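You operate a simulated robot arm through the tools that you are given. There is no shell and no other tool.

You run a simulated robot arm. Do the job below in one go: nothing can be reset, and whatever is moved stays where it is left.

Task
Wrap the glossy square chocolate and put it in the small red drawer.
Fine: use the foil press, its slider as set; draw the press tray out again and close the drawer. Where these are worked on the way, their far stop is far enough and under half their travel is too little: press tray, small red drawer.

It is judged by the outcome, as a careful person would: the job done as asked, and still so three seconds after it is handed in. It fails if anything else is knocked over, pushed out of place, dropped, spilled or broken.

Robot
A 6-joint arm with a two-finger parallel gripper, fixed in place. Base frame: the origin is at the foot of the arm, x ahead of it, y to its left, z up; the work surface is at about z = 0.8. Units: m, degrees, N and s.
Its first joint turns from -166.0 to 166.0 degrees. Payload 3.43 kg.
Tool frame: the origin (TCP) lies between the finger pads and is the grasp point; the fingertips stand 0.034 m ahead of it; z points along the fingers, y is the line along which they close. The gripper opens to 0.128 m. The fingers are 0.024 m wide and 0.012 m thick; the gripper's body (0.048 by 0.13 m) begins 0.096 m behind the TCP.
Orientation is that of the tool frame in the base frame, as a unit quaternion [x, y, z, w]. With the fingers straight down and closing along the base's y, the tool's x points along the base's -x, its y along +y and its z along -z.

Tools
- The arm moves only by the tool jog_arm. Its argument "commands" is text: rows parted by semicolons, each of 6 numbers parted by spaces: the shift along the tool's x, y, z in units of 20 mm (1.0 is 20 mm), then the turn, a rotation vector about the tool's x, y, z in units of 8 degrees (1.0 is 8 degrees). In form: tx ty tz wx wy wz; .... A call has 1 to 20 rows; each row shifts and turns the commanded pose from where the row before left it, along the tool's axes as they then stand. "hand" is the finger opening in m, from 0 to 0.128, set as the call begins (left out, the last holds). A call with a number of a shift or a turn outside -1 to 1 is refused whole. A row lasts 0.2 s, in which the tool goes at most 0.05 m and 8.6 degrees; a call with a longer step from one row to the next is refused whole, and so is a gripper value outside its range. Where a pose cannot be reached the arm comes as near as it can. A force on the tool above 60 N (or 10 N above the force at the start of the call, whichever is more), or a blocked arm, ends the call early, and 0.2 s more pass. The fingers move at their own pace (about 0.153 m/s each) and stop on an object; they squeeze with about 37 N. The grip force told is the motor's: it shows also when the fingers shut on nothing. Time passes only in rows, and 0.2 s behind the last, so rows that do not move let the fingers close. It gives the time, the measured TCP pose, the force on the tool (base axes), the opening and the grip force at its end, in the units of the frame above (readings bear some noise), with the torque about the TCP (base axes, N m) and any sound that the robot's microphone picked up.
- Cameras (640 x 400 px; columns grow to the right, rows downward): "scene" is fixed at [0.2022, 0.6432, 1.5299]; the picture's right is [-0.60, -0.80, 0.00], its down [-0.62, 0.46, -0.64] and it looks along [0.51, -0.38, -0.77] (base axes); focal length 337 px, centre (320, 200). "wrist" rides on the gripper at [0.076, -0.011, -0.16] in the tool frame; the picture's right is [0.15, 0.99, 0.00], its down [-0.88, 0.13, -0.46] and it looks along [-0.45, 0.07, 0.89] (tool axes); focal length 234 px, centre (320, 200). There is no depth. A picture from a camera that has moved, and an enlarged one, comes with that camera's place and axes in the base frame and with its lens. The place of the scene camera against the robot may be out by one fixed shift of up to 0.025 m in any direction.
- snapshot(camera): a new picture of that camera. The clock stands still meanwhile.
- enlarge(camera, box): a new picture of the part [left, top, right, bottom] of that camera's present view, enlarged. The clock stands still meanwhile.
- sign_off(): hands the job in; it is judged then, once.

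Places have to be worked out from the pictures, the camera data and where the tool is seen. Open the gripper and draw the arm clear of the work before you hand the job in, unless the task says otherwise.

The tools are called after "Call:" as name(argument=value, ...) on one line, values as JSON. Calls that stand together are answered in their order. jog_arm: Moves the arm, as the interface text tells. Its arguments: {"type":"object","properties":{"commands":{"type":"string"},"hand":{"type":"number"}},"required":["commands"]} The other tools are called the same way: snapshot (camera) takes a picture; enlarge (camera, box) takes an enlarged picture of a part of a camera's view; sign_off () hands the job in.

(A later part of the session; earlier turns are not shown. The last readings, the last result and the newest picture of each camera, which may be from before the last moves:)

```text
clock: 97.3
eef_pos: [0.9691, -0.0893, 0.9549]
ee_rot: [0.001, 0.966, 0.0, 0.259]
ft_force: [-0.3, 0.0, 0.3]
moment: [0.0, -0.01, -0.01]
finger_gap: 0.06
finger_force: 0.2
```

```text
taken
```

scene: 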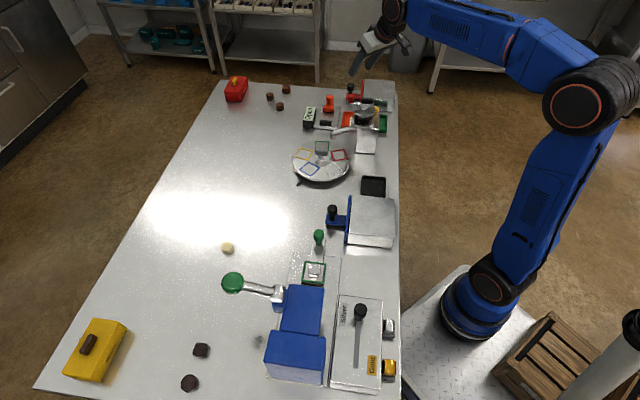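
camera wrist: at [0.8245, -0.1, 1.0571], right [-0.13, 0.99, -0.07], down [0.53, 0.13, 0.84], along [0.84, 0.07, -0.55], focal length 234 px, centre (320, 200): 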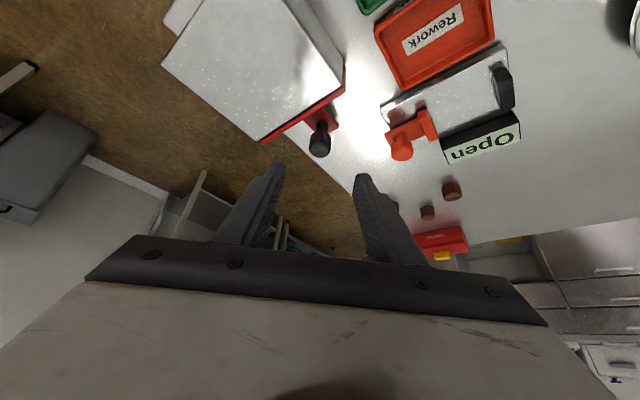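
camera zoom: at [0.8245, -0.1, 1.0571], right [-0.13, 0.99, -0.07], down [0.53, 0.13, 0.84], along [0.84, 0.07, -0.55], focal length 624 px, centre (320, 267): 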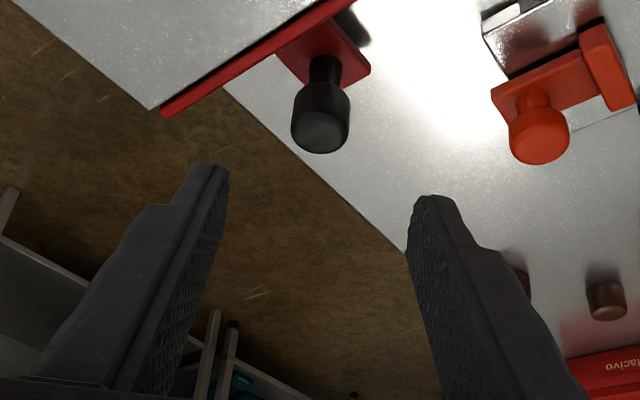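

The knob's axis is at about (1.017, −0.089) with its bracket top near 0.82. To keep the fingers clear of the drawer's front plate I yaw the tilted tool a further 20° and come part-way down toward it, then re-check.

Call:
jog_arm(commands="0 0 0 -0.417 0 -0.722;0 0 0 -0.417 0 -0.722;0 0 0 -0.417 0 -0.722;0.33 -0.4 0 0 0 0;0.32 -0.4 0 0 0 0;0 0 0.8 0 0 0;0 0 0.8 0 0 0;0 0 0.7 0 0 0;0 0 0 0 0 0", hand=0.048)

Call:
snapshot(camera="wrist")

Call:
enlarge(camera="wrist", box=[240, 120, 400, 240])

```text
clock: 99.3
eef_pos: [0.9879, -0.1009, 0.9128]
ee_rot: [-0.167, 0.951, 0.046, 0.254]
ft_force: [-0.2, 0.6, -0.7]
moment: [-0.01, -0.02, -0.01]
finger_gap: 0.048
finger_force: 0.0
```

```text
taken
camera wrist: at [0.8546, -0.1613, 1.0132], right [-0.46, 0.89, -0.07], down [0.46, 0.3, 0.84], along [0.76, 0.35, -0.55], focal length 234 px, centre (320, 200)
```

wrist: 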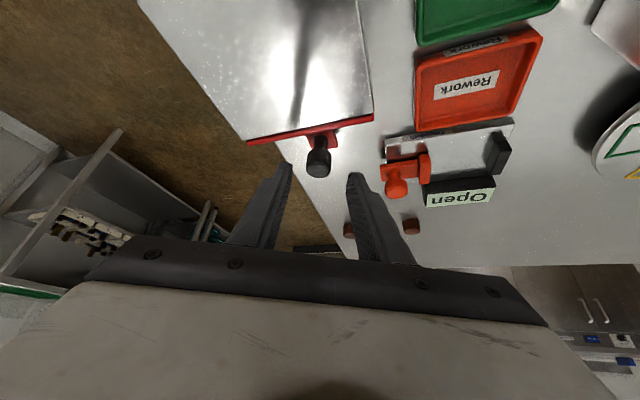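

```text
3.33 times, centred on (320, 180) of wrist
camera zoom: at [0.8546, -0.1613, 1.0132], right [-0.46, 0.89, -0.07], down [0.46, 0.3, 0.84], along [0.76, 0.35, -0.55], focal length 781 px, centre (320, 267)
```

zoom: 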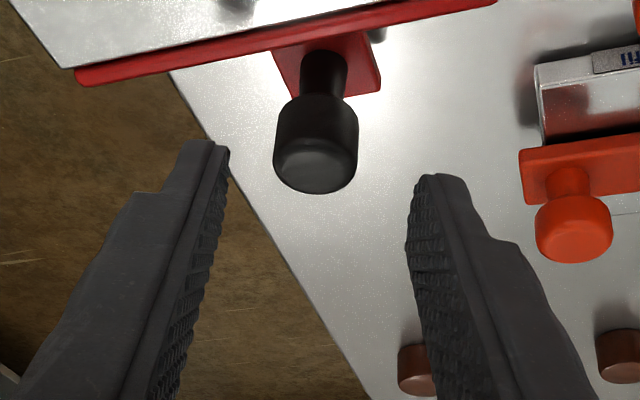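

The refined knob axis is (1.0195, −0.090), straight ahead along the fingers. I advance 59 mm along the tool axis to enclose the knob.

Call:
jog_arm(commands="0.1 0 0.6 0 0 0;0 0 0.7 0 0 0;0 0 0.7 0 0 0;0 0 0 0 0 0")

Call:
enlarge(camera="wrist", box=[240, 120, 400, 240])

```text
clock: 100.3
eef_pos: [1.0028, -0.0946, 0.8769]
ee_rot: [-0.168, 0.951, 0.045, 0.255]
ft_force: [0.0, 0.3, -0.7]
moment: [-0.01, 0.01, -0.01]
finger_gap: 0.0481
finger_force: 0.0
```

```text
3.33 times, centred on (320, 180) of wrist
camera zoom: at [0.8715, -0.1548, 0.9771], right [-0.46, 0.89, -0.07], down [0.46, 0.3, 0.84], along [0.76, 0.35, -0.54], focal length 781 px, centre (320, 267)
```

zoom: 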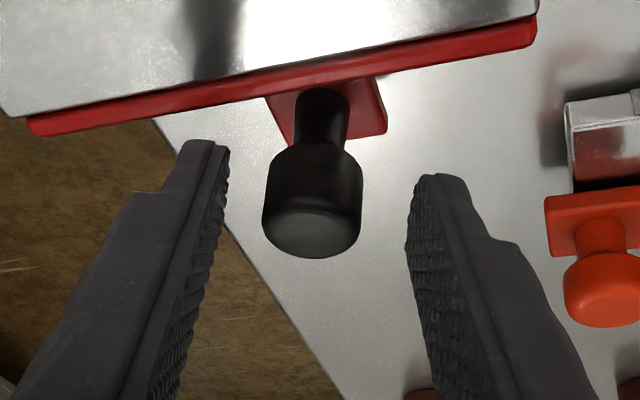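

The knob lies centrally between the fingers. I advance the remaining ~18 mm and close.

Call:
jog_arm(commands="0 0 0.5 0 0 0;0 0 0.43 0 0 0;0 0 0 0 0 0")

Call:
jog_arm(commands="0 0 0 0 0 0;0 0 0 0 0 0;0 0 0 0 0 0", hand=0.01)

Call:
enlarge(camera="wrist", box=[240, 120, 400, 240])

```text
clock: 101.1
eef_pos: [1.0114, -0.0906, 0.8606]
ee_rot: [-0.167, 0.951, 0.045, 0.255]
ft_force: [0.6, -0.3, 0.5]
moment: [0.01, 0.01, 0.04]
finger_gap: 0.048
finger_force: 0.1
```

```text
clock: 101.9
eef_pos: [1.0129, -0.0922, 0.8619]
ee_rot: [-0.165, 0.951, 0.046, 0.256]
ft_force: [14.0, -14.0, 1.2]
moment: [-0.28, -0.26, -0.07]
finger_gap: 0.0255
finger_force: 45.4
```

```text
3.33 times, centred on (320, 180) of wrist
camera zoom: at [0.8818, -0.1521, 0.9614], right [-0.46, 0.89, -0.07], down [0.46, 0.3, 0.84], along [0.76, 0.35, -0.54], focal length 781 px, centre (320, 267)
```

zoom: 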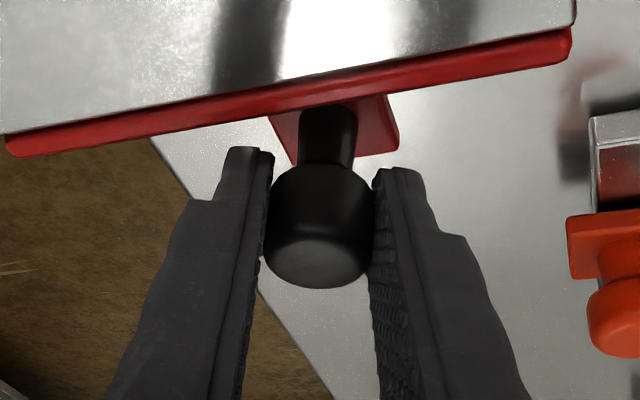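

Firm grip on the red drawer's knob. I null the 20 N sideways force and pull the drawer out 20 mm along +e2 first.

Call:
jog_arm(commands="-0.022 -0.054 0.013 0 0 0;-0.3925 0.2115 0.2265 0 0 0;-0.3925 0.2115 0.2265 0 0 0;0 0 0 0 0 0")

Call:
enlarge(camera="wrist", box=[200, 60, 440, 240])

```text
clock: 102.9
eef_pos: [1.0278, -0.0762, 0.8612]
ee_rot: [-0.166, 0.951, 0.046, 0.255]
ft_force: [4.9, -4.7, 0.2]
moment: [-0.17, -0.37, 0.16]
finger_gap: 0.0257
finger_force: 44.6
```

```text
2.22 times, centred on (320, 150) of wrist
camera zoom: at [0.8962, -0.1382, 0.9616], right [-0.46, 0.89, -0.07], down [0.46, 0.3, 0.84], along [0.76, 0.35, -0.55], focal length 520 px, centre (320, 311)
```

zoom: 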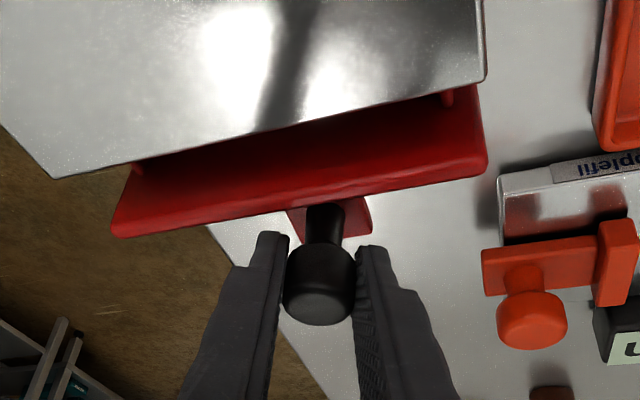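

The drawer is sliding open with little force. I keep pulling, checking forces and reach.

Call:
jog_arm(commands="-0.3925 0.2115 0.2265 0 0 0;-0.3925 0.2115 0.2265 0 0 0;0 0 0 0 0 0")

Call:
jog_arm(commands="-0.3925 0.2115 0.2265 0 0 0;-0.3925 0.2115 0.2265 0 0 0;0 0 0 0 0 0")

Call:
enlarge(camera="wrist", box=[200, 60, 440, 240])

```text
clock: 103.7
eef_pos: [1.0411, -0.0648, 0.8611]
ee_rot: [-0.167, 0.951, 0.046, 0.255]
ft_force: [0.2, 0.0, 13.9]
moment: [0.07, -0.08, 0.08]
finger_gap: 0.0256
finger_force: 44.9
```

```text
clock: 104.5
eef_pos: [1.055, -0.0511, 0.8612]
ee_rot: [-0.167, 0.951, 0.046, 0.255]
ft_force: [1.2, -2.6, 8.8]
moment: [-0.41, 0.47, 0.06]
finger_gap: 0.0254
finger_force: 44.9
```

```text
2.22 times, centred on (320, 150) of wrist
camera zoom: at [0.9237, -0.1103, 0.9615], right [-0.46, 0.89, -0.07], down [0.46, 0.3, 0.84], along [0.76, 0.35, -0.54], focal length 520 px, centre (320, 311)
```

zoom: 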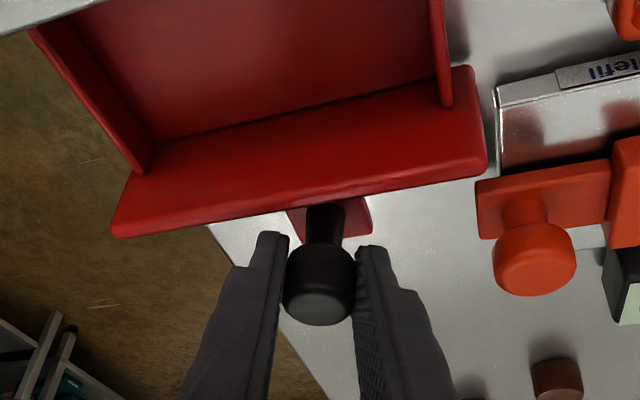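

About 60 mm open. I continue to find the outer stop in 10 mm steps.

Call:
jog_arm(commands="-0.3925 0.2115 0.2265 0 0 0;0 0 0 0 0 0")

Call:
jog_arm(commands="-0.3925 0.2115 0.2265 0 0 0;0 0 0 0 0 0")

Call:
jog_arm(commands="-0.3 0.162 0.173 0 0 0;0 0 0 0 0 0")

Call:
enlarge(camera="wrist", box=[180, 0, 440, 240])

```text
clock: 105.1
eef_pos: [1.0631, -0.0435, 0.861]
ee_rot: [-0.167, 0.951, 0.045, 0.255]
ft_force: [6.7, -7.9, -0.2]
moment: [0.09, -1.09, 0.06]
finger_gap: 0.0256
finger_force: 45.2
```

```text
clock: 105.7
eef_pos: [1.0693, -0.0357, 0.8604]
ee_rot: [-0.166, 0.952, 0.045, 0.255]
ft_force: [6.9, -6.9, -6.6]
moment: [-0.08, -0.42, -0.04]
finger_gap: 0.0256
finger_force: 44.8
```

```text
clock: 106.3
eef_pos: [1.0742, -0.0321, 0.8609]
ee_rot: [-0.166, 0.952, 0.045, 0.254]
ft_force: [-30.5, -19.6, -10.6]
moment: [-0.39, 0.39, 0.03]
finger_gap: 0.0254
finger_force: 45.4
```

```text
1.67 times, centred on (310, 120) of wrist
camera zoom: at [0.9431, -0.0919, 0.9623], right [-0.46, 0.89, -0.07], down [0.46, 0.3, 0.83], along [0.76, 0.35, -0.55], focal length 390 px, centre (337, 333)
```

zoom: 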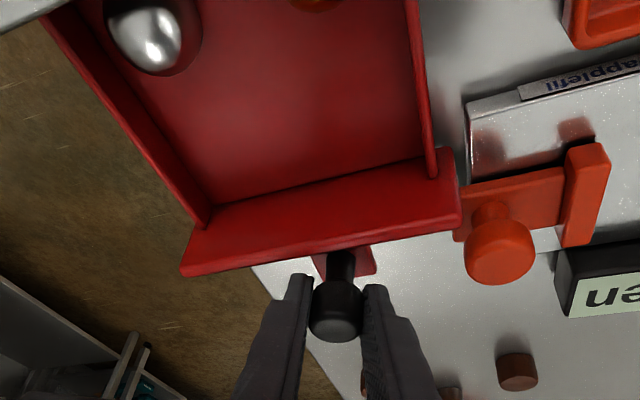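

The drawer is at its outer stop (≈86 mm open, 35 N back-pull). Some foil-wrapped pieces lie inside toward the back. I relieve the pull, open the fingers and withdraw along the tool axis.

Call:
jog_arm(commands="0.045 -0.024 -0.026 0 0 0;0 0 0 0 0 0")

Call:
jog_arm(commands="0 0 0 0 0 0;0 0 0 0 0 0;0 0 0 0 0 0", hand=0.048)

Call:
jog_arm(commands="0 0 -0.5 0 0 0;0 0 -0.9 0 0 0;0 0 -0.9 0 0 0;0 0 -0.9 0 0 0;0 0 -0.9 0 0 0;0 0 -0.9 0 0 0;0 0 0 0 0 0")

Call:
snapshot(camera="wrist")

```text
clock: 106.9
eef_pos: [1.0757, -0.0318, 0.8612]
ee_rot: [-0.167, 0.951, 0.045, 0.255]
ft_force: [-15.3, -16.0, -14.4]
moment: [-0.18, -0.22, 0.06]
finger_gap: 0.0256
finger_force: 45.0
```

```text
clock: 107.7
eef_pos: [1.0745, -0.0303, 0.8618]
ee_rot: [-0.166, 0.951, 0.045, 0.256]
ft_force: [-0.6, -0.1, 1.0]
moment: [-0.02, -0.01, -0.02]
finger_gap: 0.048
finger_force: 0.0
```

```text
clock: 109.3
eef_pos: [1.0276, -0.0494, 0.9472]
ee_rot: [-0.167, 0.951, 0.046, 0.255]
ft_force: [0.4, 0.2, -0.5]
moment: [0.04, -0.01, 0.02]
finger_gap: 0.0481
finger_force: 0.1
```

```text
taken
camera wrist: at [0.8957, -0.1094, 1.0479], right [-0.46, 0.89, -0.07], down [0.46, 0.3, 0.84], along [0.76, 0.35, -0.55], focal length 234 px, centre (320, 200)
```

wrist: 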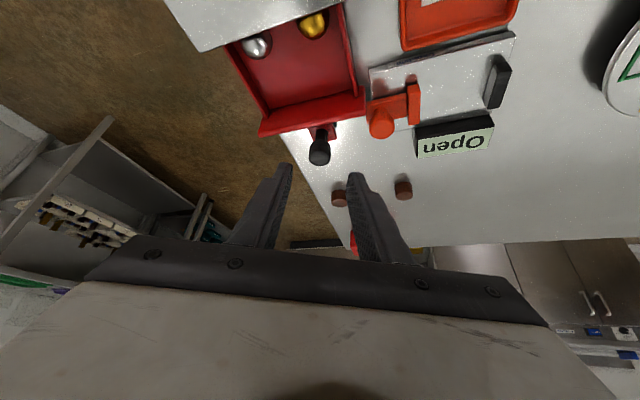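

Call:
enlarge(camera="wrist", box=[200, 0, 400, 170])

Call:
enlarge(camera="scene", box=[300, 60, 410, 140])

```text
2.35 times, centred on (300, 85) of wrist
camera zoom: at [0.8957, -0.1094, 1.0479], right [-0.46, 0.89, -0.07], down [0.46, 0.3, 0.84], along [0.76, 0.35, -0.55], focal length 551 px, centre (367, 471)
```

zoom: 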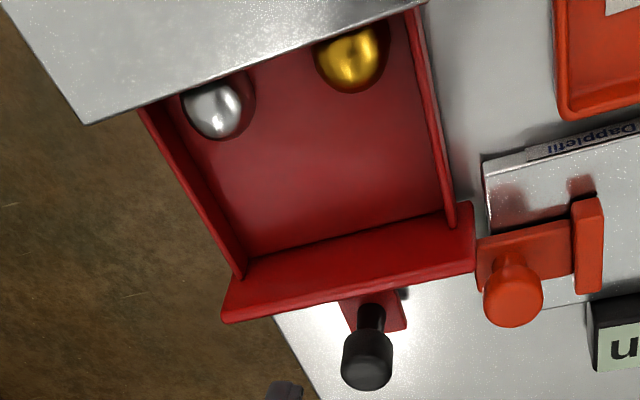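

```text
5.00 times, centred on (355, 100) of scene
camera zoom: at [0.2022, 0.6432, 1.5299], right [-0.6, -0.8, 0.0], down [-0.62, 0.46, -0.64], along [0.51, -0.38, -0.77], focal length 1685 px, centre (145, 700)
```

zoom: 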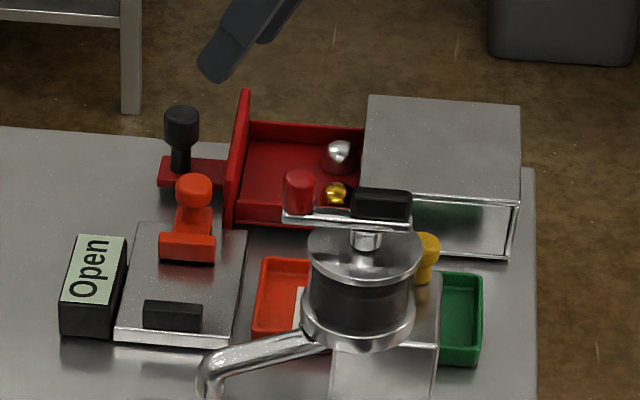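

The drawer's free floor is around p≈0.787, q≈0.671 (x≈1.031, y≈−0.082), between the two foil balls and the front. I'll use a 30° tilt about the e1 axis for both picking and placing so the chocolate stays flat; I rotate to that yaw and retreat up over the machine.

Call:
jog_arm(commands="0 0 0 -0.39 0 -0.6766;0 0 0 -0.39 0 -0.6766;0 0 0 -0.39 0 -0.6766;0 0 0 -0.39 0 -0.6766;0.683 0.333 -0.927 0 0 0;0.683 0.333 -0.927 0 0 0;0.683 0.333 -0.927 0 0 0;0.683 0.333 -0.927 0 0 0;0.683 0.333 -0.927 0 0 0;0.683 0.333 -0.927 0 0 0;0.683 0.333 -0.927 0 0 0;0.683 0.333 -0.927 0 0 0;0.683 0.333 -0.927 0 0 0;0 0 0 0 0 0")

Call:
snapshot(camera="scene")

```text
clock: 112.3
eef_pos: [0.8516, -0.1398, 1.0281]
ee_rot: [-0.369, 0.892, 0.1, 0.24]
ft_force: [-0.3, -0.5, 0.0]
moment: [0.03, 0.0, -0.04]
finger_gap: 0.048
finger_force: 0.0
```

```text
taken
```

scene: 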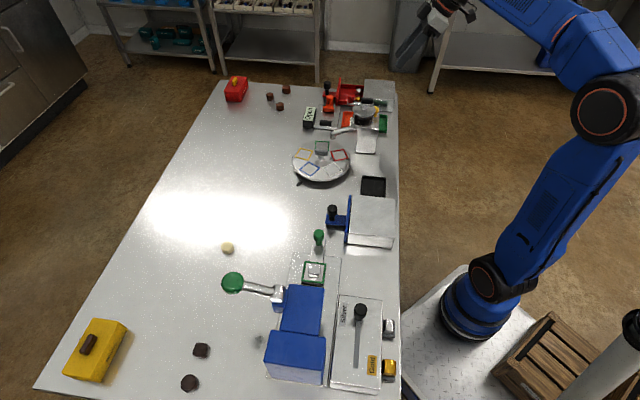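

Orientation is right (30° tilt toward +e2). I continue over toward the tray at z≈1.08, passing robot-side of the machine.

Call:
jog_arm(commands="-0.077 1 -0.53 0 0 0;-0.077 1 -0.53 0 0 0;-0.077 1 -0.53 0 0 0;-0.077 1 -0.53 0 0 0;-0.077 1 -0.53 0 0 0;-0.058 1 0.033 0 0 0;-0.058 1 0.033 0 0 0;-0.058 1 0.033 0 0 0;-0.058 1 0.033 0 0 0;-0.058 1 0.033 0 0 0;-0.058 1 0.033 0 0 0;-0.058 1 0.033 0 0 0;-0.058 1 0.033 0 0 0;-0.058 1 0.033 0 0 0;-0.058 1 0.033 0 0 0;-0.058 1 0.033 0 0 0;-0.058 1 0.033 0 0 0;-0.058 1 0.033 0 0 0;-0.058 1 0.033 0 0 0;-0.058 1 0.033 0 0 0")

Call:
jog_arm(commands="-0.18 0.94 0.46 0 0 0;-0.18 0.94 0.46 0 0 0;-0.18 0.94 0.46 0 0 0;-0.18 0.94 0.46 0 0 0;-0.18 0.94 0.46 0 0 0;-0.18 0.94 0.46 0 0 0;-0.18 0.94 0.46 0 0 0;-0.18 0.94 0.46 0 0 0;-0.18 0.94 0.46 0 0 0;-0.18 0.94 0.46 0 0 0;-0.18 0.94 0.46 0 0 0;-0.18 0.94 0.46 0 0 0;-0.18 0.94 0.46 0 0 0;0 0 0 0 0 0")

Call:
snapshot(camera="wrist")

Call:
enlarge(camera="wrist", box=[240, 90, 400, 210])

```text
clock: 116.5
eef_pos: [0.571, 0.1459, 1.0825]
ee_rot: [-0.368, 0.893, 0.099, 0.239]
ft_force: [0.4, -0.1, -0.5]
moment: [-0.02, -0.03, -0.02]
finger_gap: 0.048
finger_force: 0.0
```

```text
clock: 119.5
eef_pos: [0.4665, 0.3864, 1.0021]
ee_rot: [-0.369, 0.892, 0.1, 0.24]
ft_force: [-0.1, -0.1, 0.7]
moment: [0.03, -0.01, 0.01]
finger_gap: 0.0481
finger_force: 0.1
```

```text
taken
camera wrist: at [0.3729, 0.2759, 1.1026], right [-0.79, 0.61, -0.07], down [0.29, 0.47, 0.84], along [0.54, 0.64, -0.54], focal length 234 px, centre (320, 200)
```

wrist: 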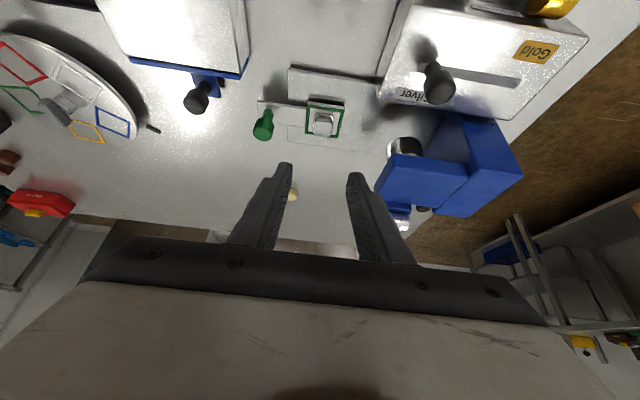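

```text
3.33 times, centred on (320, 150) of wrist
camera zoom: at [0.3729, 0.2759, 1.1026], right [-0.79, 0.61, -0.07], down [0.29, 0.47, 0.84], along [0.54, 0.64, -0.54], focal length 781 px, centre (320, 367)
```

zoom: 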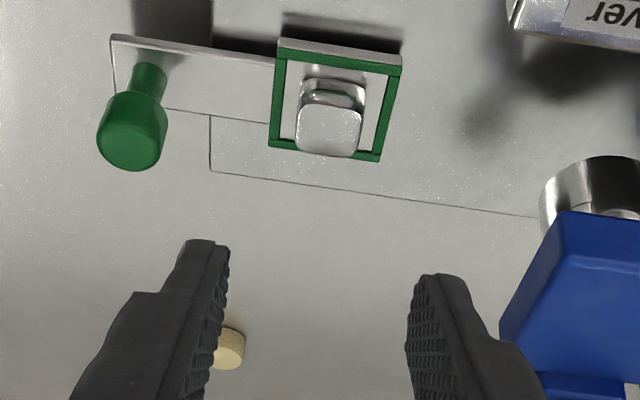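

The wrapped chocolate sits in the tray at about p≈0.056, q≈0.68. I reduce the tilt to 15° for the pick (better hold), and move to just above it.

Call:
jog_arm(commands="0 0 0 0 0.9375 0;0 0 0 0 0.9375 0;-0.33 0.01 0.875 0 0 0;-0.33 0.01 0.875 0 0 0;-0.33 0.01 0.875 0 0 0;-0.33 0.01 0.875 0 0 0;-0.33 0.01 0.875 0 0 0;0 0 0 0 0 0")

Call:
snapshot(camera="wrist")

Call:
enlarge(camera="wrist", box=[240, 110, 400, 230])

```text
clock: 121.3
eef_pos: [0.5053, 0.4273, 0.9258]
ee_rot: [-0.379, 0.916, 0.051, 0.121]
ft_force: [0.6, -0.3, 0.1]
moment: [-0.04, -0.03, 0.0]
finger_gap: 0.048
finger_force: 0.2
```

```text
taken
camera wrist: at [0.4327, 0.338, 1.0601], right [-0.8, 0.6, -0.04], down [0.43, 0.61, 0.67], along [0.42, 0.52, -0.74], focal length 234 px, centre (320, 200)
```

wrist: 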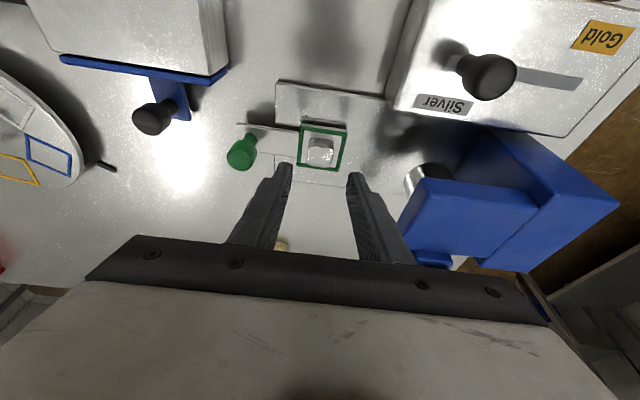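

```text
3.33 times, centred on (320, 170) of wrist
camera zoom: at [0.4327, 0.338, 1.0601], right [-0.8, 0.6, -0.04], down [0.43, 0.61, 0.67], along [0.42, 0.52, -0.74], focal length 781 px, centre (320, 300)
```

zoom: 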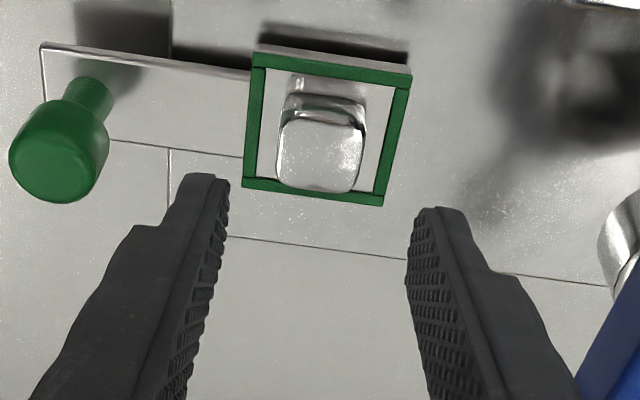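

Triangulation puts the wrapped chocolate's top at z≈0.838, p≈0.056, q≈0.679. I descend along the tool axis to just around it, then creep while watching force.

Call:
jog_arm(commands="0.065 -0.05 0.7 0 0 0;0.065 0 0.7 0 0 0;0 0 0.7 0 0 0;0 0 0.6 0 0 0;0 0 0 0 0 0")

Call:
jog_arm(commands="0 0 0.2 0 0 0;0 0 0.2 0 0 0;0 0 0 0 0 0")

Call:
enlarge(camera="wrist", box=[240, 110, 400, 230])

Call:
enlarge(camera="scene", box=[270, 225, 360, 300])

```text
clock: 122.5
eef_pos: [0.5139, 0.4343, 0.8707]
ee_rot: [-0.379, 0.916, 0.05, 0.121]
ft_force: [0.1, 0.3, 0.0]
moment: [-0.01, 0.03, 0.02]
finger_gap: 0.048
finger_force: 0.1
```

```text
clock: 123.3
eef_pos: [0.5161, 0.4356, 0.8652]
ee_rot: [-0.379, 0.916, 0.051, 0.12]
ft_force: [-0.6, -0.6, 0.6]
moment: [0.03, 0.03, 0.0]
finger_gap: 0.048
finger_force: 0.0
```

```text
3.33 times, centred on (320, 170) of wrist
camera zoom: at [0.444, 0.3476, 0.9989], right [-0.8, 0.6, -0.04], down [0.43, 0.61, 0.67], along [0.42, 0.52, -0.74], focal length 781 px, centre (320, 300)
```

zoom: 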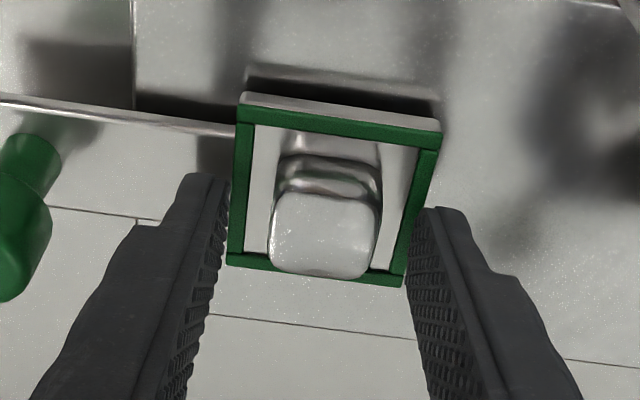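

```text
5.33 times, centred on (315, 262) of scene
camera zoom: at [0.2022, 0.6432, 1.5299], right [-0.6, -0.8, 0.0], down [-0.62, 0.46, -0.64], along [0.51, -0.38, -0.77], focal length 1797 px, centre (347, -133)
```

zoom: 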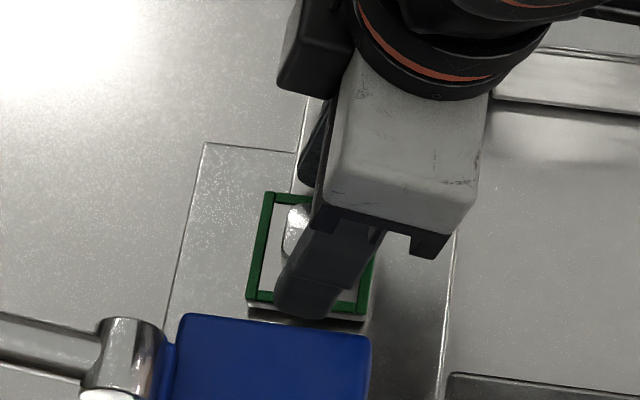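

No contact yet and the chocolate is centred between the fingers. I go 4 mm further and then close.

Call:
jog_arm(commands="0 0 0.1 0 0 0;0 0 0.1 0 0 0;0 0 0 0 0 0")

Call:
jog_arm(commands="0 0 0.1 0 0 0;0 0 0 0 0 0")

```text
clock: 124.1
eef_pos: [0.5172, 0.4366, 0.8623]
ee_rot: [-0.379, 0.916, 0.051, 0.122]
ft_force: [-2.9, -4.2, 25.0]
moment: [-0.51, -0.17, -0.23]
finger_gap: 0.0485
finger_force: 0.4
```

```text
clock: 124.9
eef_pos: [0.5169, 0.4371, 0.8602]
ee_rot: [-0.378, 0.916, 0.053, 0.123]
ft_force: [-0.4, -1.7, 10.9]
moment: [-0.31, -0.14, -0.16]
finger_gap: 0.0483
finger_force: 0.5
stopped in row 2: the force on the tool passed its limit at 61 N (the readings are from after the stop); the commanded pose is now the measured one
```

The tips met the frame's rails at tool z≈0.862, so that is the floor for the fingers. I back off 3–4 mm and then close on the chocolate.

Call:
jog_arm(commands="0 0 -0.1 0 0 0;0 0 -0.1 0 0 0;0 0 0 0 0 0")

Call:
enlarge(camera="wrist", box=[240, 110, 400, 230])

```text
clock: 125.7
eef_pos: [0.517, 0.438, 0.8643]
ee_rot: [-0.379, 0.916, 0.052, 0.123]
ft_force: [-0.1, -0.4, -0.9]
moment: [0.0, 0.03, 0.01]
finger_gap: 0.048
finger_force: 0.0
```

```text
3.33 times, centred on (320, 170) of wrist
camera zoom: at [0.4444, 0.3478, 0.9991], right [-0.8, 0.6, -0.04], down [0.43, 0.61, 0.67], along [0.43, 0.52, -0.74], focal length 781 px, centre (320, 300)
```

zoom: 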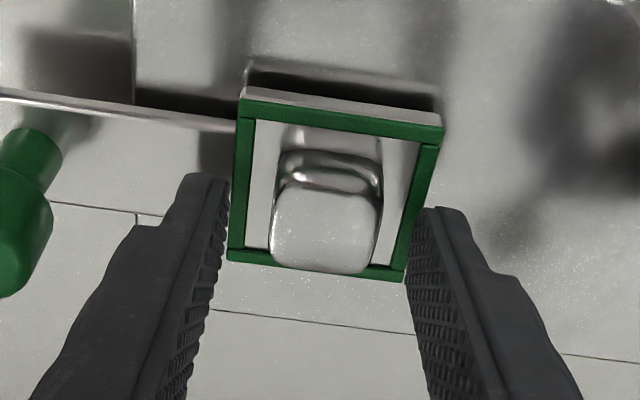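

Force is zero and the chocolate is centred. I close the fingers on it.

Call:
jog_arm(commands="0 0 0 0 0 0;0 0 0 0 0 0;0 0 0 0 0 0", hand=0.012)

Call:
enlarge(camera="wrist", box=[240, 110, 400, 230])

```text
clock: 126.5
eef_pos: [0.5175, 0.4378, 0.8655]
ee_rot: [-0.379, 0.916, 0.052, 0.123]
ft_force: [0.2, 0.0, -1.0]
moment: [0.0, 0.01, 0.0]
finger_gap: 0.0249
finger_force: 37.5
```

```text
3.33 times, centred on (320, 170) of wrist
camera zoom: at [0.4444, 0.3477, 0.9992], right [-0.8, 0.6, -0.04], down [0.43, 0.61, 0.67], along [0.43, 0.52, -0.74], focal length 781 px, centre (320, 300)
```

zoom: 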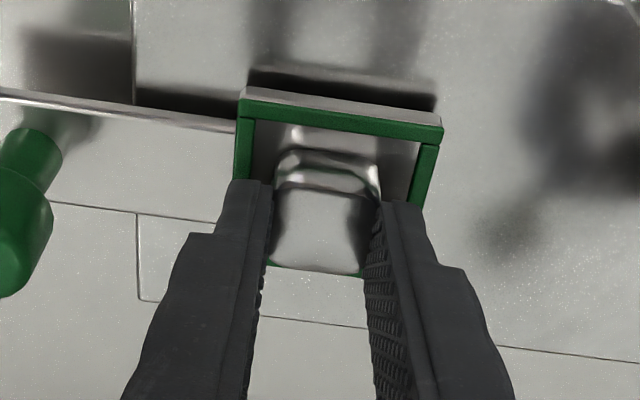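

Gripped at 24.9 mm. I lift slowly and check that it comes along.

Call:
jog_arm(commands="-0.13 0 -0.48 0 0 0;-0.26 0 -0.966 0 0 0;-0.26 0 -0.966 0 0 0;-0.26 0 -0.966 0 0 0;0 0 0 0 0 0")

Call:
enlarge(camera="wrist", box=[240, 110, 400, 230])

```text
clock: 127.7
eef_pos: [0.5165, 0.4365, 0.9346]
ee_rot: [-0.379, 0.916, 0.051, 0.123]
ft_force: [-1.0, -0.3, -0.4]
moment: [0.01, -0.03, -0.03]
finger_gap: 0.0251
finger_force: 37.0
```

```text
3.33 times, centred on (320, 170) of wrist
camera zoom: at [0.4443, 0.3472, 1.0686], right [-0.8, 0.6, -0.04], down [0.43, 0.61, 0.67], along [0.43, 0.52, -0.74], focal length 781 px, centre (320, 300)
```

zoom: 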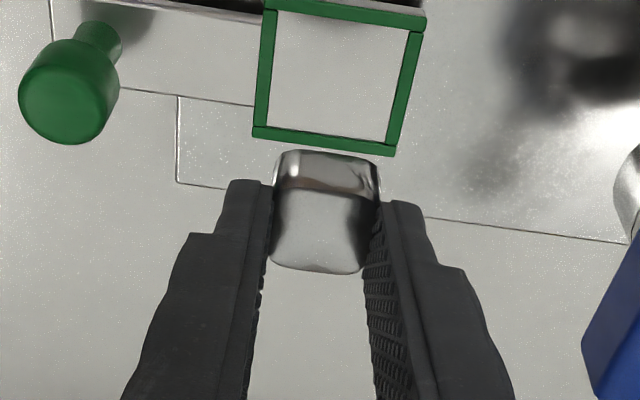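

The chocolate is held firmly and the tray is empty. I carry it back the same high route toward the drawer.

Call:
jog_arm(commands="0.39 -0.778 -0.925 0 0 0;0.39 -0.778 -0.925 0 0 0;0.39 -0.778 -0.925 0 0 0;0.39 -0.778 -0.925 0 0 0;0.39 -0.778 -0.925 0 0 0;0.39 -0.778 -0.925 0 0 0;0.539 -0.9375 -0.403 0 0 0;0.539 -0.9375 -0.403 0 0 0;0.539 -0.9375 -0.403 0 0 0;0.539 -0.9375 -0.403 0 0 0;0.539 -0.9375 -0.403 0 0 0;0.539 -0.9375 -0.403 0 0 0;0.539 -0.9375 -0.403 0 0 0;0.539 -0.9375 -0.403 0 0 0;0 0 0 0 0 0")

Call:
jog_arm(commands="0.064 -1 -0.017 0 0 0;0.064 -1 -0.017 0 0 0;0.064 -1 -0.017 0 0 0;0.064 -1 -0.017 0 0 0;0.064 -1 -0.017 0 0 0;0.064 -1 -0.017 0 0 0;0.064 -1 -0.017 0 0 0;0.064 -1 -0.017 0 0 0;0.064 -1 -0.017 0 0 0;0.064 -1 -0.017 0 0 0;0.064 -1 -0.017 0 0 0;0.064 -1 -0.017 0 0 0;0.064 -1 -0.017 0 0 0;0.064 -1 -0.017 0 0 0;0.064 -1 -0.017 0 0 0;0 0 0 0 0 0")

Call:
jog_arm(commands="-0.064 -1 0.535 0 0 0;-0.064 -1 0.535 0 0 0;-0.064 -1 0.535 0 0 0;-0.064 -1 0.535 0 0 0;-0.064 -1 0.535 0 0 0;0 0 0 0 0 0")

Call:
snapshot(camera="wrist")

```text
clock: 130.9
eef_pos: [0.5639, 0.1404, 1.0679]
ee_rot: [-0.379, 0.916, 0.052, 0.123]
ft_force: [-0.3, 0.0, -0.5]
moment: [-0.03, 0.0, 0.02]
finger_gap: 0.0249
finger_force: 36.8
```

```text
clock: 134.3
eef_pos: [0.7598, -0.0868, 1.0666]
ee_rot: [-0.379, 0.916, 0.051, 0.123]
ft_force: [0.4, 0.3, -0.3]
moment: [-0.01, 0.03, -0.01]
finger_gap: 0.0255
finger_force: 37.6
```

```text
clock: 135.7
eef_pos: [0.8491, -0.1445, 1.0156]
ee_rot: [-0.379, 0.916, 0.051, 0.122]
ft_force: [-0.2, 0.2, 0.2]
moment: [0.04, -0.02, 0.02]
finger_gap: 0.0253
finger_force: 36.6
```

```text
taken
camera wrist: at [0.7759, -0.2331, 1.1509], right [-0.8, 0.6, -0.04], down [0.43, 0.61, 0.67], along [0.43, 0.52, -0.74], focal length 234 px, centre (320, 200)
```

wrist: 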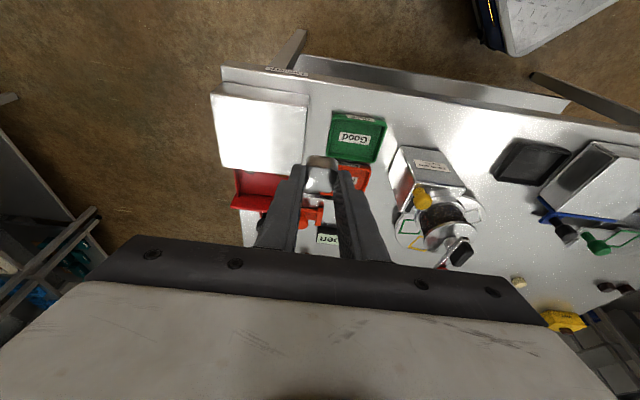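

Now at p≈0.70, q≈0.50 beside the open drawer. I move diagonally toward above the drawer's free floor, in two parts, watching for reach limits.

Call:
jog_arm(commands="-0.894 -0.5275 0.729 0 0 0;-0.894 -0.5275 0.729 0 0 0;-0.894 -0.5275 0.729 0 0 0;-0.894 -0.5275 0.729 0 0 0;0 0 0 0 0 0")

Call:
jog_arm(commands="-0.894 -0.5275 0.6 0 0 0;-0.894 -0.5275 0.6 0 0 0;0 0 0 0 0 0")

Call:
snapshot(camera="wrist")

```text
clock: 136.9
eef_pos: [0.9387, -0.1113, 0.9799]
ee_rot: [-0.378, 0.916, 0.052, 0.124]
ft_force: [0.3, 0.1, -0.2]
moment: [0.01, 0.0, 0.02]
finger_gap: 0.0252
finger_force: 36.9
```

```text
clock: 137.7
eef_pos: [0.982, -0.0972, 0.9655]
ee_rot: [-0.379, 0.916, 0.052, 0.123]
ft_force: [0.2, 0.2, 0.2]
moment: [-0.01, 0.03, -0.03]
finger_gap: 0.0254
finger_force: 36.4
```

```text
taken
camera wrist: at [0.9097, -0.187, 1.0999], right [-0.8, 0.6, -0.04], down [0.43, 0.61, 0.67], along [0.43, 0.52, -0.74], focal length 234 px, centre (320, 200)
```

wrist: 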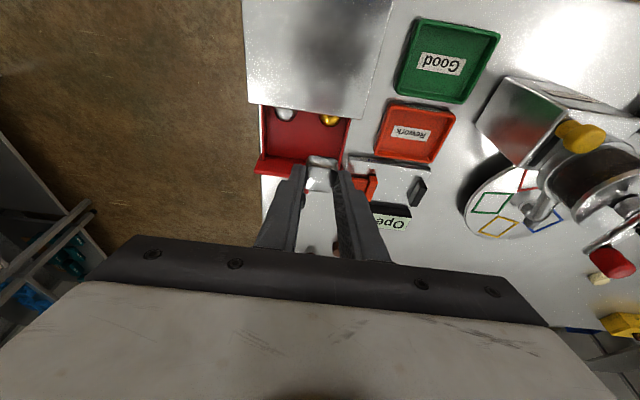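

Reach is fine. I make the last diagonal step to sit above the target and view the drawer closely.

Call:
jog_arm(commands="-0.795 -0.6 0.95 0 0 0;-0.795 -0.6 0.95 0 0 0;0 0 0 0 0 0")

Call:
enlarge(camera="wrist", box=[220, 70, 420, 220])

Call:
enlarge(camera="scene", box=[300, 60, 410, 140])

```text
clock: 138.5
eef_pos: [1.0275, -0.0859, 0.935]
ee_rot: [-0.379, 0.916, 0.052, 0.123]
ft_force: [-0.7, 0.1, 1.1]
moment: [0.0, 0.01, -0.01]
finger_gap: 0.0249
finger_force: 36.3
```

```text
2.67 times, centred on (320, 145) of wrist
camera zoom: at [0.9548, -0.1763, 1.0704], right [-0.8, 0.6, -0.04], down [0.42, 0.61, 0.67], along [0.43, 0.52, -0.74], focal length 624 px, centre (320, 347)
```

zoom: 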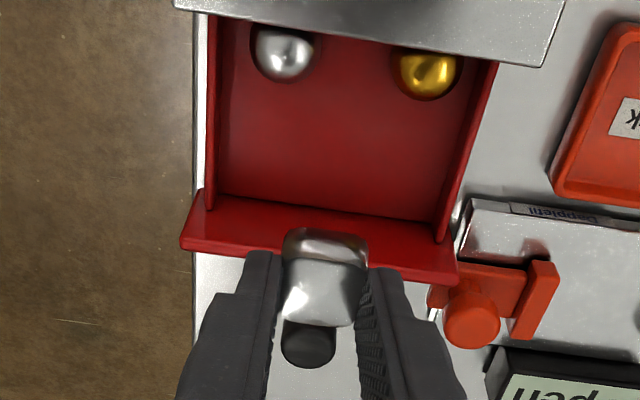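

```text
5.00 times, centred on (355, 100) of scene
camera zoom: at [0.2022, 0.6432, 1.5299], right [-0.6, -0.8, 0.0], down [-0.62, 0.46, -0.64], along [0.51, -0.38, -0.77], focal length 1685 px, centre (145, 700)
```

zoom: 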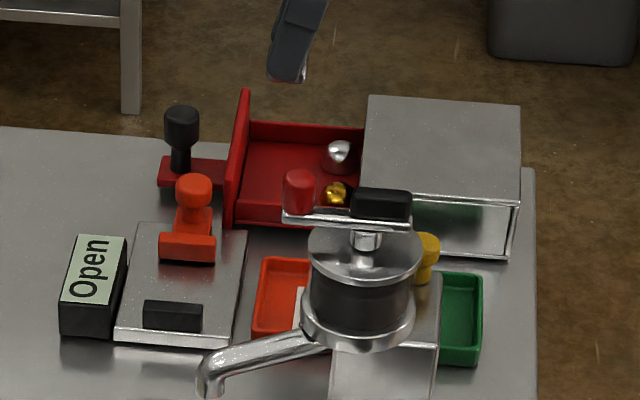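

The chocolate is over the drawer's free floor, about 15 mm clear of the balls and the front. I lower straight down, then creep until it touches the floor.

Call:
jog_arm(commands="0.22 0 0.82 0 0 0;0.22 0 0.82 0 0 0;0.22 0 0.82 0 0 0;0.2 0 0.74 0 0 0;0 0 0 0 0 0")

Call:
enlarge(camera="wrist", box=[220, 70, 420, 220])

Call:
enlarge(camera="scene", box=[300, 60, 410, 140])

```text
clock: 139.7
eef_pos: [1.0274, -0.0865, 0.8708]
ee_rot: [-0.378, 0.916, 0.052, 0.122]
ft_force: [-0.6, 0.2, -0.3]
moment: [-0.02, 0.04, 0.01]
finger_gap: 0.0254
finger_force: 37.5
```

```text
2.67 times, centred on (320, 145) of wrist
camera zoom: at [0.9553, -0.1754, 1.005], right [-0.8, 0.6, -0.04], down [0.43, 0.61, 0.67], along [0.43, 0.52, -0.74], focal length 624 px, centre (320, 347)
```

zoom: 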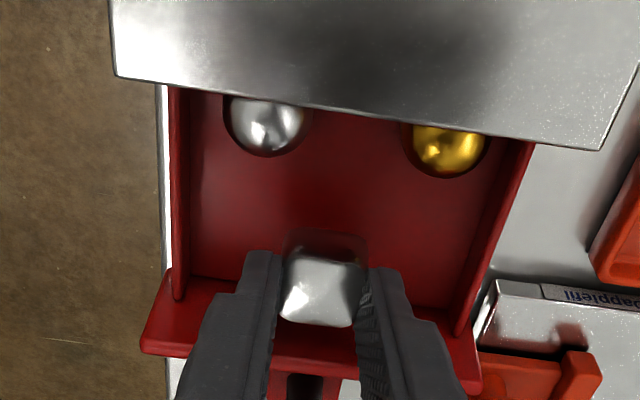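

```text
5.00 times, centred on (355, 100) of scene
camera zoom: at [0.2022, 0.6432, 1.5299], right [-0.6, -0.8, 0.0], down [-0.62, 0.46, -0.64], along [0.51, -0.38, -0.77], focal length 1685 px, centre (145, 700)
```

zoom: 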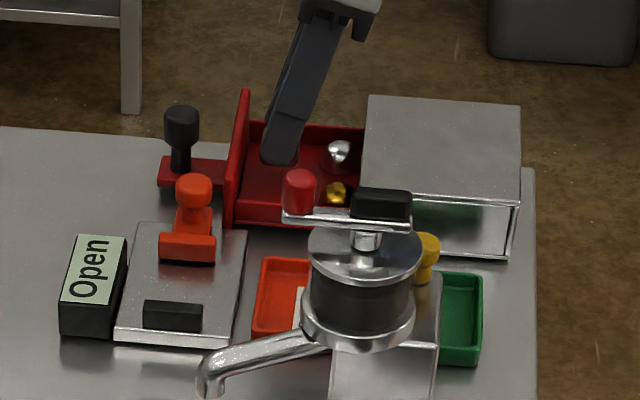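

Positioned inside the drawer opening. I creep down in 3–4 mm steps, watching the vertical force.

Call:
jog_arm(commands="0.04 0 0.15 0 0 0;0.04 0 0.15 0 0 0;0.04 0 0.15 0 0 0;0 0 0 0 0 0")

Call:
jog_arm(commands="0.026 0 0.0966 0 0 0;0 0 0 0 0 0")

Call:
jog_arm(commands="0.026 0 0.0966 0 0 0;0 0 0 0 0 0")

```text
clock: 140.7
eef_pos: [1.0265, -0.0872, 0.8612]
ee_rot: [-0.378, 0.916, 0.052, 0.123]
ft_force: [0.3, 0.2, -0.2]
moment: [-0.01, 0.01, 0.0]
finger_gap: 0.025
finger_force: 36.7
```

```text
clock: 141.3
eef_pos: [1.0264, -0.0863, 0.8585]
ee_rot: [-0.379, 0.916, 0.052, 0.123]
ft_force: [0.4, -0.2, -0.8]
moment: [0.02, 0.0, 0.0]
finger_gap: 0.0253
finger_force: 37.4
```

```text
clock: 141.9
eef_pos: [1.0259, -0.0863, 0.8579]
ee_rot: [-0.379, 0.916, 0.052, 0.123]
ft_force: [-0.4, 0.2, 0.0]
moment: [0.01, 0.02, 0.0]
finger_gap: 0.025
finger_force: 36.9
```

Call:
jog_arm(commands="0.026 0 0.0966 0 0 0;0 0 0 0 0 0")

Call:
jog_arm(commands="0.026 0 0.0966 0 0 0;0 0 0 0 0 0")

Call:
enlarge(camera="wrist", box=[220, 90, 420, 240])

```text
clock: 142.5
eef_pos: [1.0277, -0.0841, 0.854]
ee_rot: [-0.379, 0.916, 0.051, 0.123]
ft_force: [-0.4, -1.0, -0.9]
moment: [0.02, -0.02, 0.03]
finger_gap: 0.0251
finger_force: 37.1
```

```text
clock: 143.1
eef_pos: [1.026, -0.0861, 0.8533]
ee_rot: [-0.378, 0.916, 0.051, 0.123]
ft_force: [1.2, -0.7, -0.7]
moment: [0.0, 0.03, -0.01]
finger_gap: 0.025
finger_force: 37.4
```

```text
2.67 times, centred on (320, 165) of wrist
camera zoom: at [0.9543, -0.1756, 0.988], right [-0.8, 0.6, -0.04], down [0.43, 0.61, 0.67], along [0.43, 0.52, -0.74], focal length 624 px, centre (320, 293)
```

zoom: 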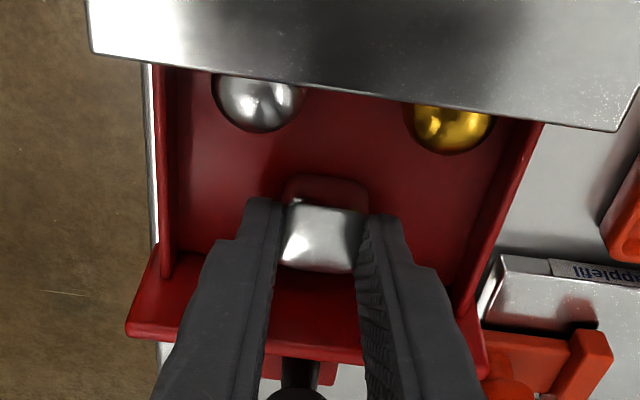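

No contact yet at z≈0.853; I keep creeping down.

Call:
jog_arm(commands="0.026 0 0.0966 0 0 0;0 0 0 0 0 0")

Call:
jog_arm(commands="0.026 0 0.0966 0 0 0;0 0 0 0 0 0")

Call:
jog_arm(commands="0.02 0 0.0725 0 0 0;0 0 0 0 0 0")

```text
clock: 143.7
eef_pos: [1.0264, -0.0868, 0.8518]
ee_rot: [-0.379, 0.916, 0.052, 0.124]
ft_force: [1.1, -0.7, 7.7]
moment: [0.02, -0.12, -0.04]
finger_gap: 0.0251
finger_force: 36.7
```

```text
clock: 144.3
eef_pos: [1.0265, -0.0866, 0.8513]
ee_rot: [-0.378, 0.916, 0.051, 0.124]
ft_force: [2.2, -1.6, 31.9]
moment: [0.04, -0.13, -0.03]
finger_gap: 0.0252
finger_force: 36.6
```

```text
clock: 144.9
eef_pos: [1.0258, -0.0869, 0.8485]
ee_rot: [-0.379, 0.916, 0.052, 0.122]
ft_force: [-1.8, 0.4, 33.3]
moment: [0.16, -0.16, -0.01]
finger_gap: 0.0251
finger_force: 36.7
```

Contact with the floor at z≈0.852. I ease up 3 mm to take the load off, then open the fingers.

Call:
jog_arm(commands="-0.035 0 -0.13 0 0 0;0 0 0 0 0 0")

Call:
jog_arm(commands="0 0 0 0 0 0;0 0 0 0 0 0;0 0 0 0 0 0", hand=0.045)

Call:
enlarge(camera="wrist", box=[220, 90, 420, 240])

```text
clock: 145.5
eef_pos: [1.0257, -0.0855, 0.8486]
ee_rot: [-0.379, 0.916, 0.053, 0.122]
ft_force: [-2.0, 1.4, 6.4]
moment: [0.03, -0.01, 0.03]
finger_gap: 0.0254
finger_force: 37.4
```

```text
clock: 146.3
eef_pos: [1.0258, -0.0866, 0.8497]
ee_rot: [-0.378, 0.916, 0.052, 0.123]
ft_force: [0.3, -0.1, 0.1]
moment: [0.02, 0.01, 0.0]
finger_gap: 0.045
finger_force: 0.1
```

```text
2.67 times, centred on (320, 165) of wrist
camera zoom: at [0.9545, -0.1759, 0.9845], right [-0.8, 0.6, -0.04], down [0.43, 0.61, 0.67], along [0.43, 0.52, -0.74], focal length 624 px, centre (320, 293)
```

zoom: 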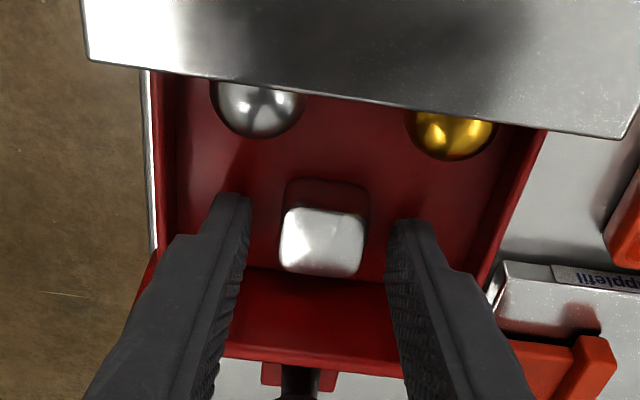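

The chocolate sits flat in the drawer and I've let go. I rise straight up, then turn back to the earlier pose (tilt 30°, yaw 20°) for gripping the drawer knob.

Call:
jog_arm(commands="-0.13 0 -0.48 0 0 0;-0.2588 0 -0.966 0 0 0;-0.2588 0 -0.966 0 0 0;-0.2588 0 -0.966 0 0 0;-0.2588 0 -0.966 0 0 0;0 0 0 0 -0.9375 0;0 0 0 0 -0.9375 0;0 0 0 0.39 0 0.6766;0 0 0 0.39 0 0.6766;0 0 0 0.39 0 0.6766;0 0 0 0.39 0 0.6766;0 0 0 0 0 0", hand=0.048)

Call:
enlarge(camera="wrist", box=[200, 0, 440, 200])

Call:
enlarge(camera="scene", box=[300, 60, 410, 140])

```text
clock: 148.9
eef_pos: [1.026, -0.0865, 0.9396]
ee_rot: [-0.166, 0.951, 0.046, 0.256]
ft_force: [-0.2, 0.0, 0.2]
moment: [0.01, 0.0, 0.0]
finger_gap: 0.048
finger_force: 0.1
```

```text
2.00 times, centred on (320, 100) of wrist
camera zoom: at [0.894, -0.1473, 1.0408], right [-0.46, 0.89, -0.07], down [0.46, 0.3, 0.84], along [0.76, 0.35, -0.54], focal length 468 px, centre (320, 400)
```

zoom: 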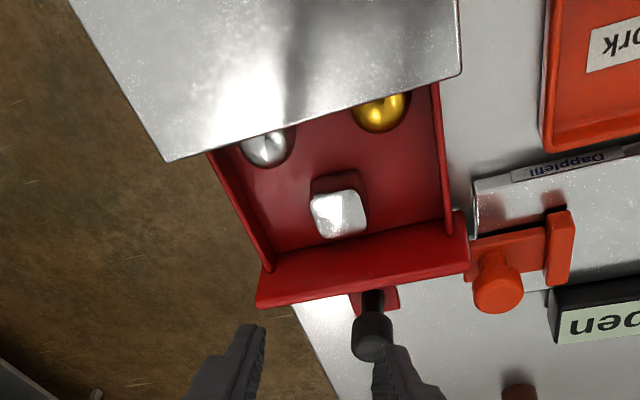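

```text
5.00 times, centred on (355, 100) of scene
camera zoom: at [0.2022, 0.6432, 1.5299], right [-0.6, -0.8, 0.0], down [-0.62, 0.46, -0.64], along [0.51, -0.38, -0.77], focal length 1685 px, centre (145, 700)
```

zoom: 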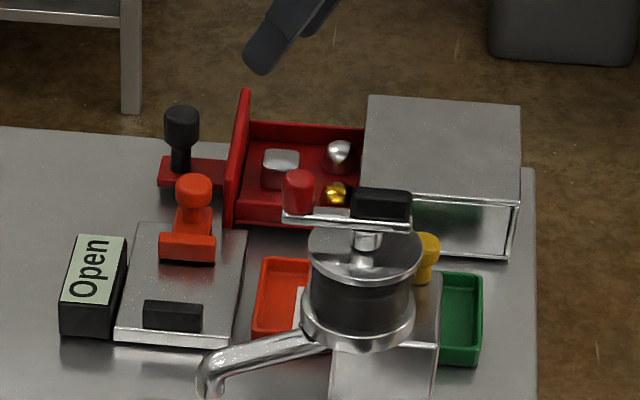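

The chocolate is in the drawer with both foil balls undisturbed. I line up with the knob's open position as before.

Call:
jog_arm(commands="-0.4 0.86 0 0 0 0;-0.4 0.86 0 0 0 0;0 0 0 0 0 0")

Call:
enlarge(camera="wrist", box=[240, 80, 400, 200])

```text
clock: 149.7
eef_pos: [1.0267, -0.049, 0.9503]
ee_rot: [-0.167, 0.951, 0.047, 0.256]
ft_force: [-0.1, -0.8, 0.3]
moment: [-0.01, 0.02, -0.02]
finger_gap: 0.048
finger_force: 0.2
```

```text
3.33 times, centred on (320, 140) of wrist
camera zoom: at [0.8956, -0.109, 1.0502], right [-0.46, 0.89, -0.07], down [0.46, 0.3, 0.84], along [0.76, 0.35, -0.54], focal length 781 px, centre (320, 400)
```

zoom: 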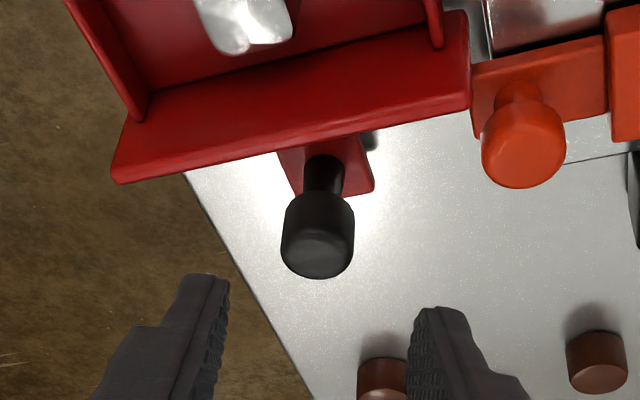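

Lined up as on the withdrawal. I advance along the tool axis to enclose the knob.

Call:
jog_arm(commands="0 0.06 0.85 0 0 0;0 0 0.85 0 0 0;0 0 0.85 0 0 0;0 0 0.85 0 0 0;0 0 0 0 0 0")

Call:
enlarge(camera="wrist", box=[240, 100, 400, 220])

```text
clock: 150.9
eef_pos: [1.0599, -0.0364, 0.8905]
ee_rot: [-0.167, 0.951, 0.048, 0.256]
ft_force: [-0.7, 0.5, 0.1]
moment: [0.0, -0.03, -0.01]
finger_gap: 0.048
finger_force: 0.1
```

```text
3.33 times, centred on (320, 160) of wrist
camera zoom: at [0.9283, -0.0959, 0.9909], right [-0.46, 0.89, -0.07], down [0.46, 0.3, 0.84], along [0.76, 0.35, -0.54], focal length 781 px, centre (320, 333)
```

zoom: 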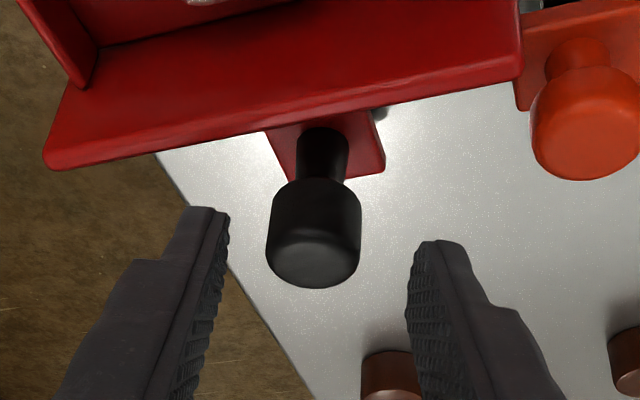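

Knob is central; I advance the last 33 mm and close on it.

Call:
jog_arm(commands="0 0 0.85 0 0 0;0 0 0.8 0 0 0;0 0 0 0 0 0")

Call:
jog_arm(commands="0 0 0 0 0 0;0 0 0 0 0 0;0 0 0 0 0 0", hand=0.01)

```text
clock: 151.7
eef_pos: [1.0761, -0.0293, 0.8609]
ee_rot: [-0.166, 0.951, 0.046, 0.257]
ft_force: [-0.4, 0.6, 0.8]
moment: [-0.02, -0.01, 0.01]
finger_gap: 0.048
finger_force: 0.1
```

```text
clock: 152.5
eef_pos: [1.0767, -0.031, 0.8618]
ee_rot: [-0.165, 0.951, 0.047, 0.257]
ft_force: [14.4, -16.8, 1.6]
moment: [-0.57, -0.39, -0.02]
finger_gap: 0.0256
finger_force: 45.0
```

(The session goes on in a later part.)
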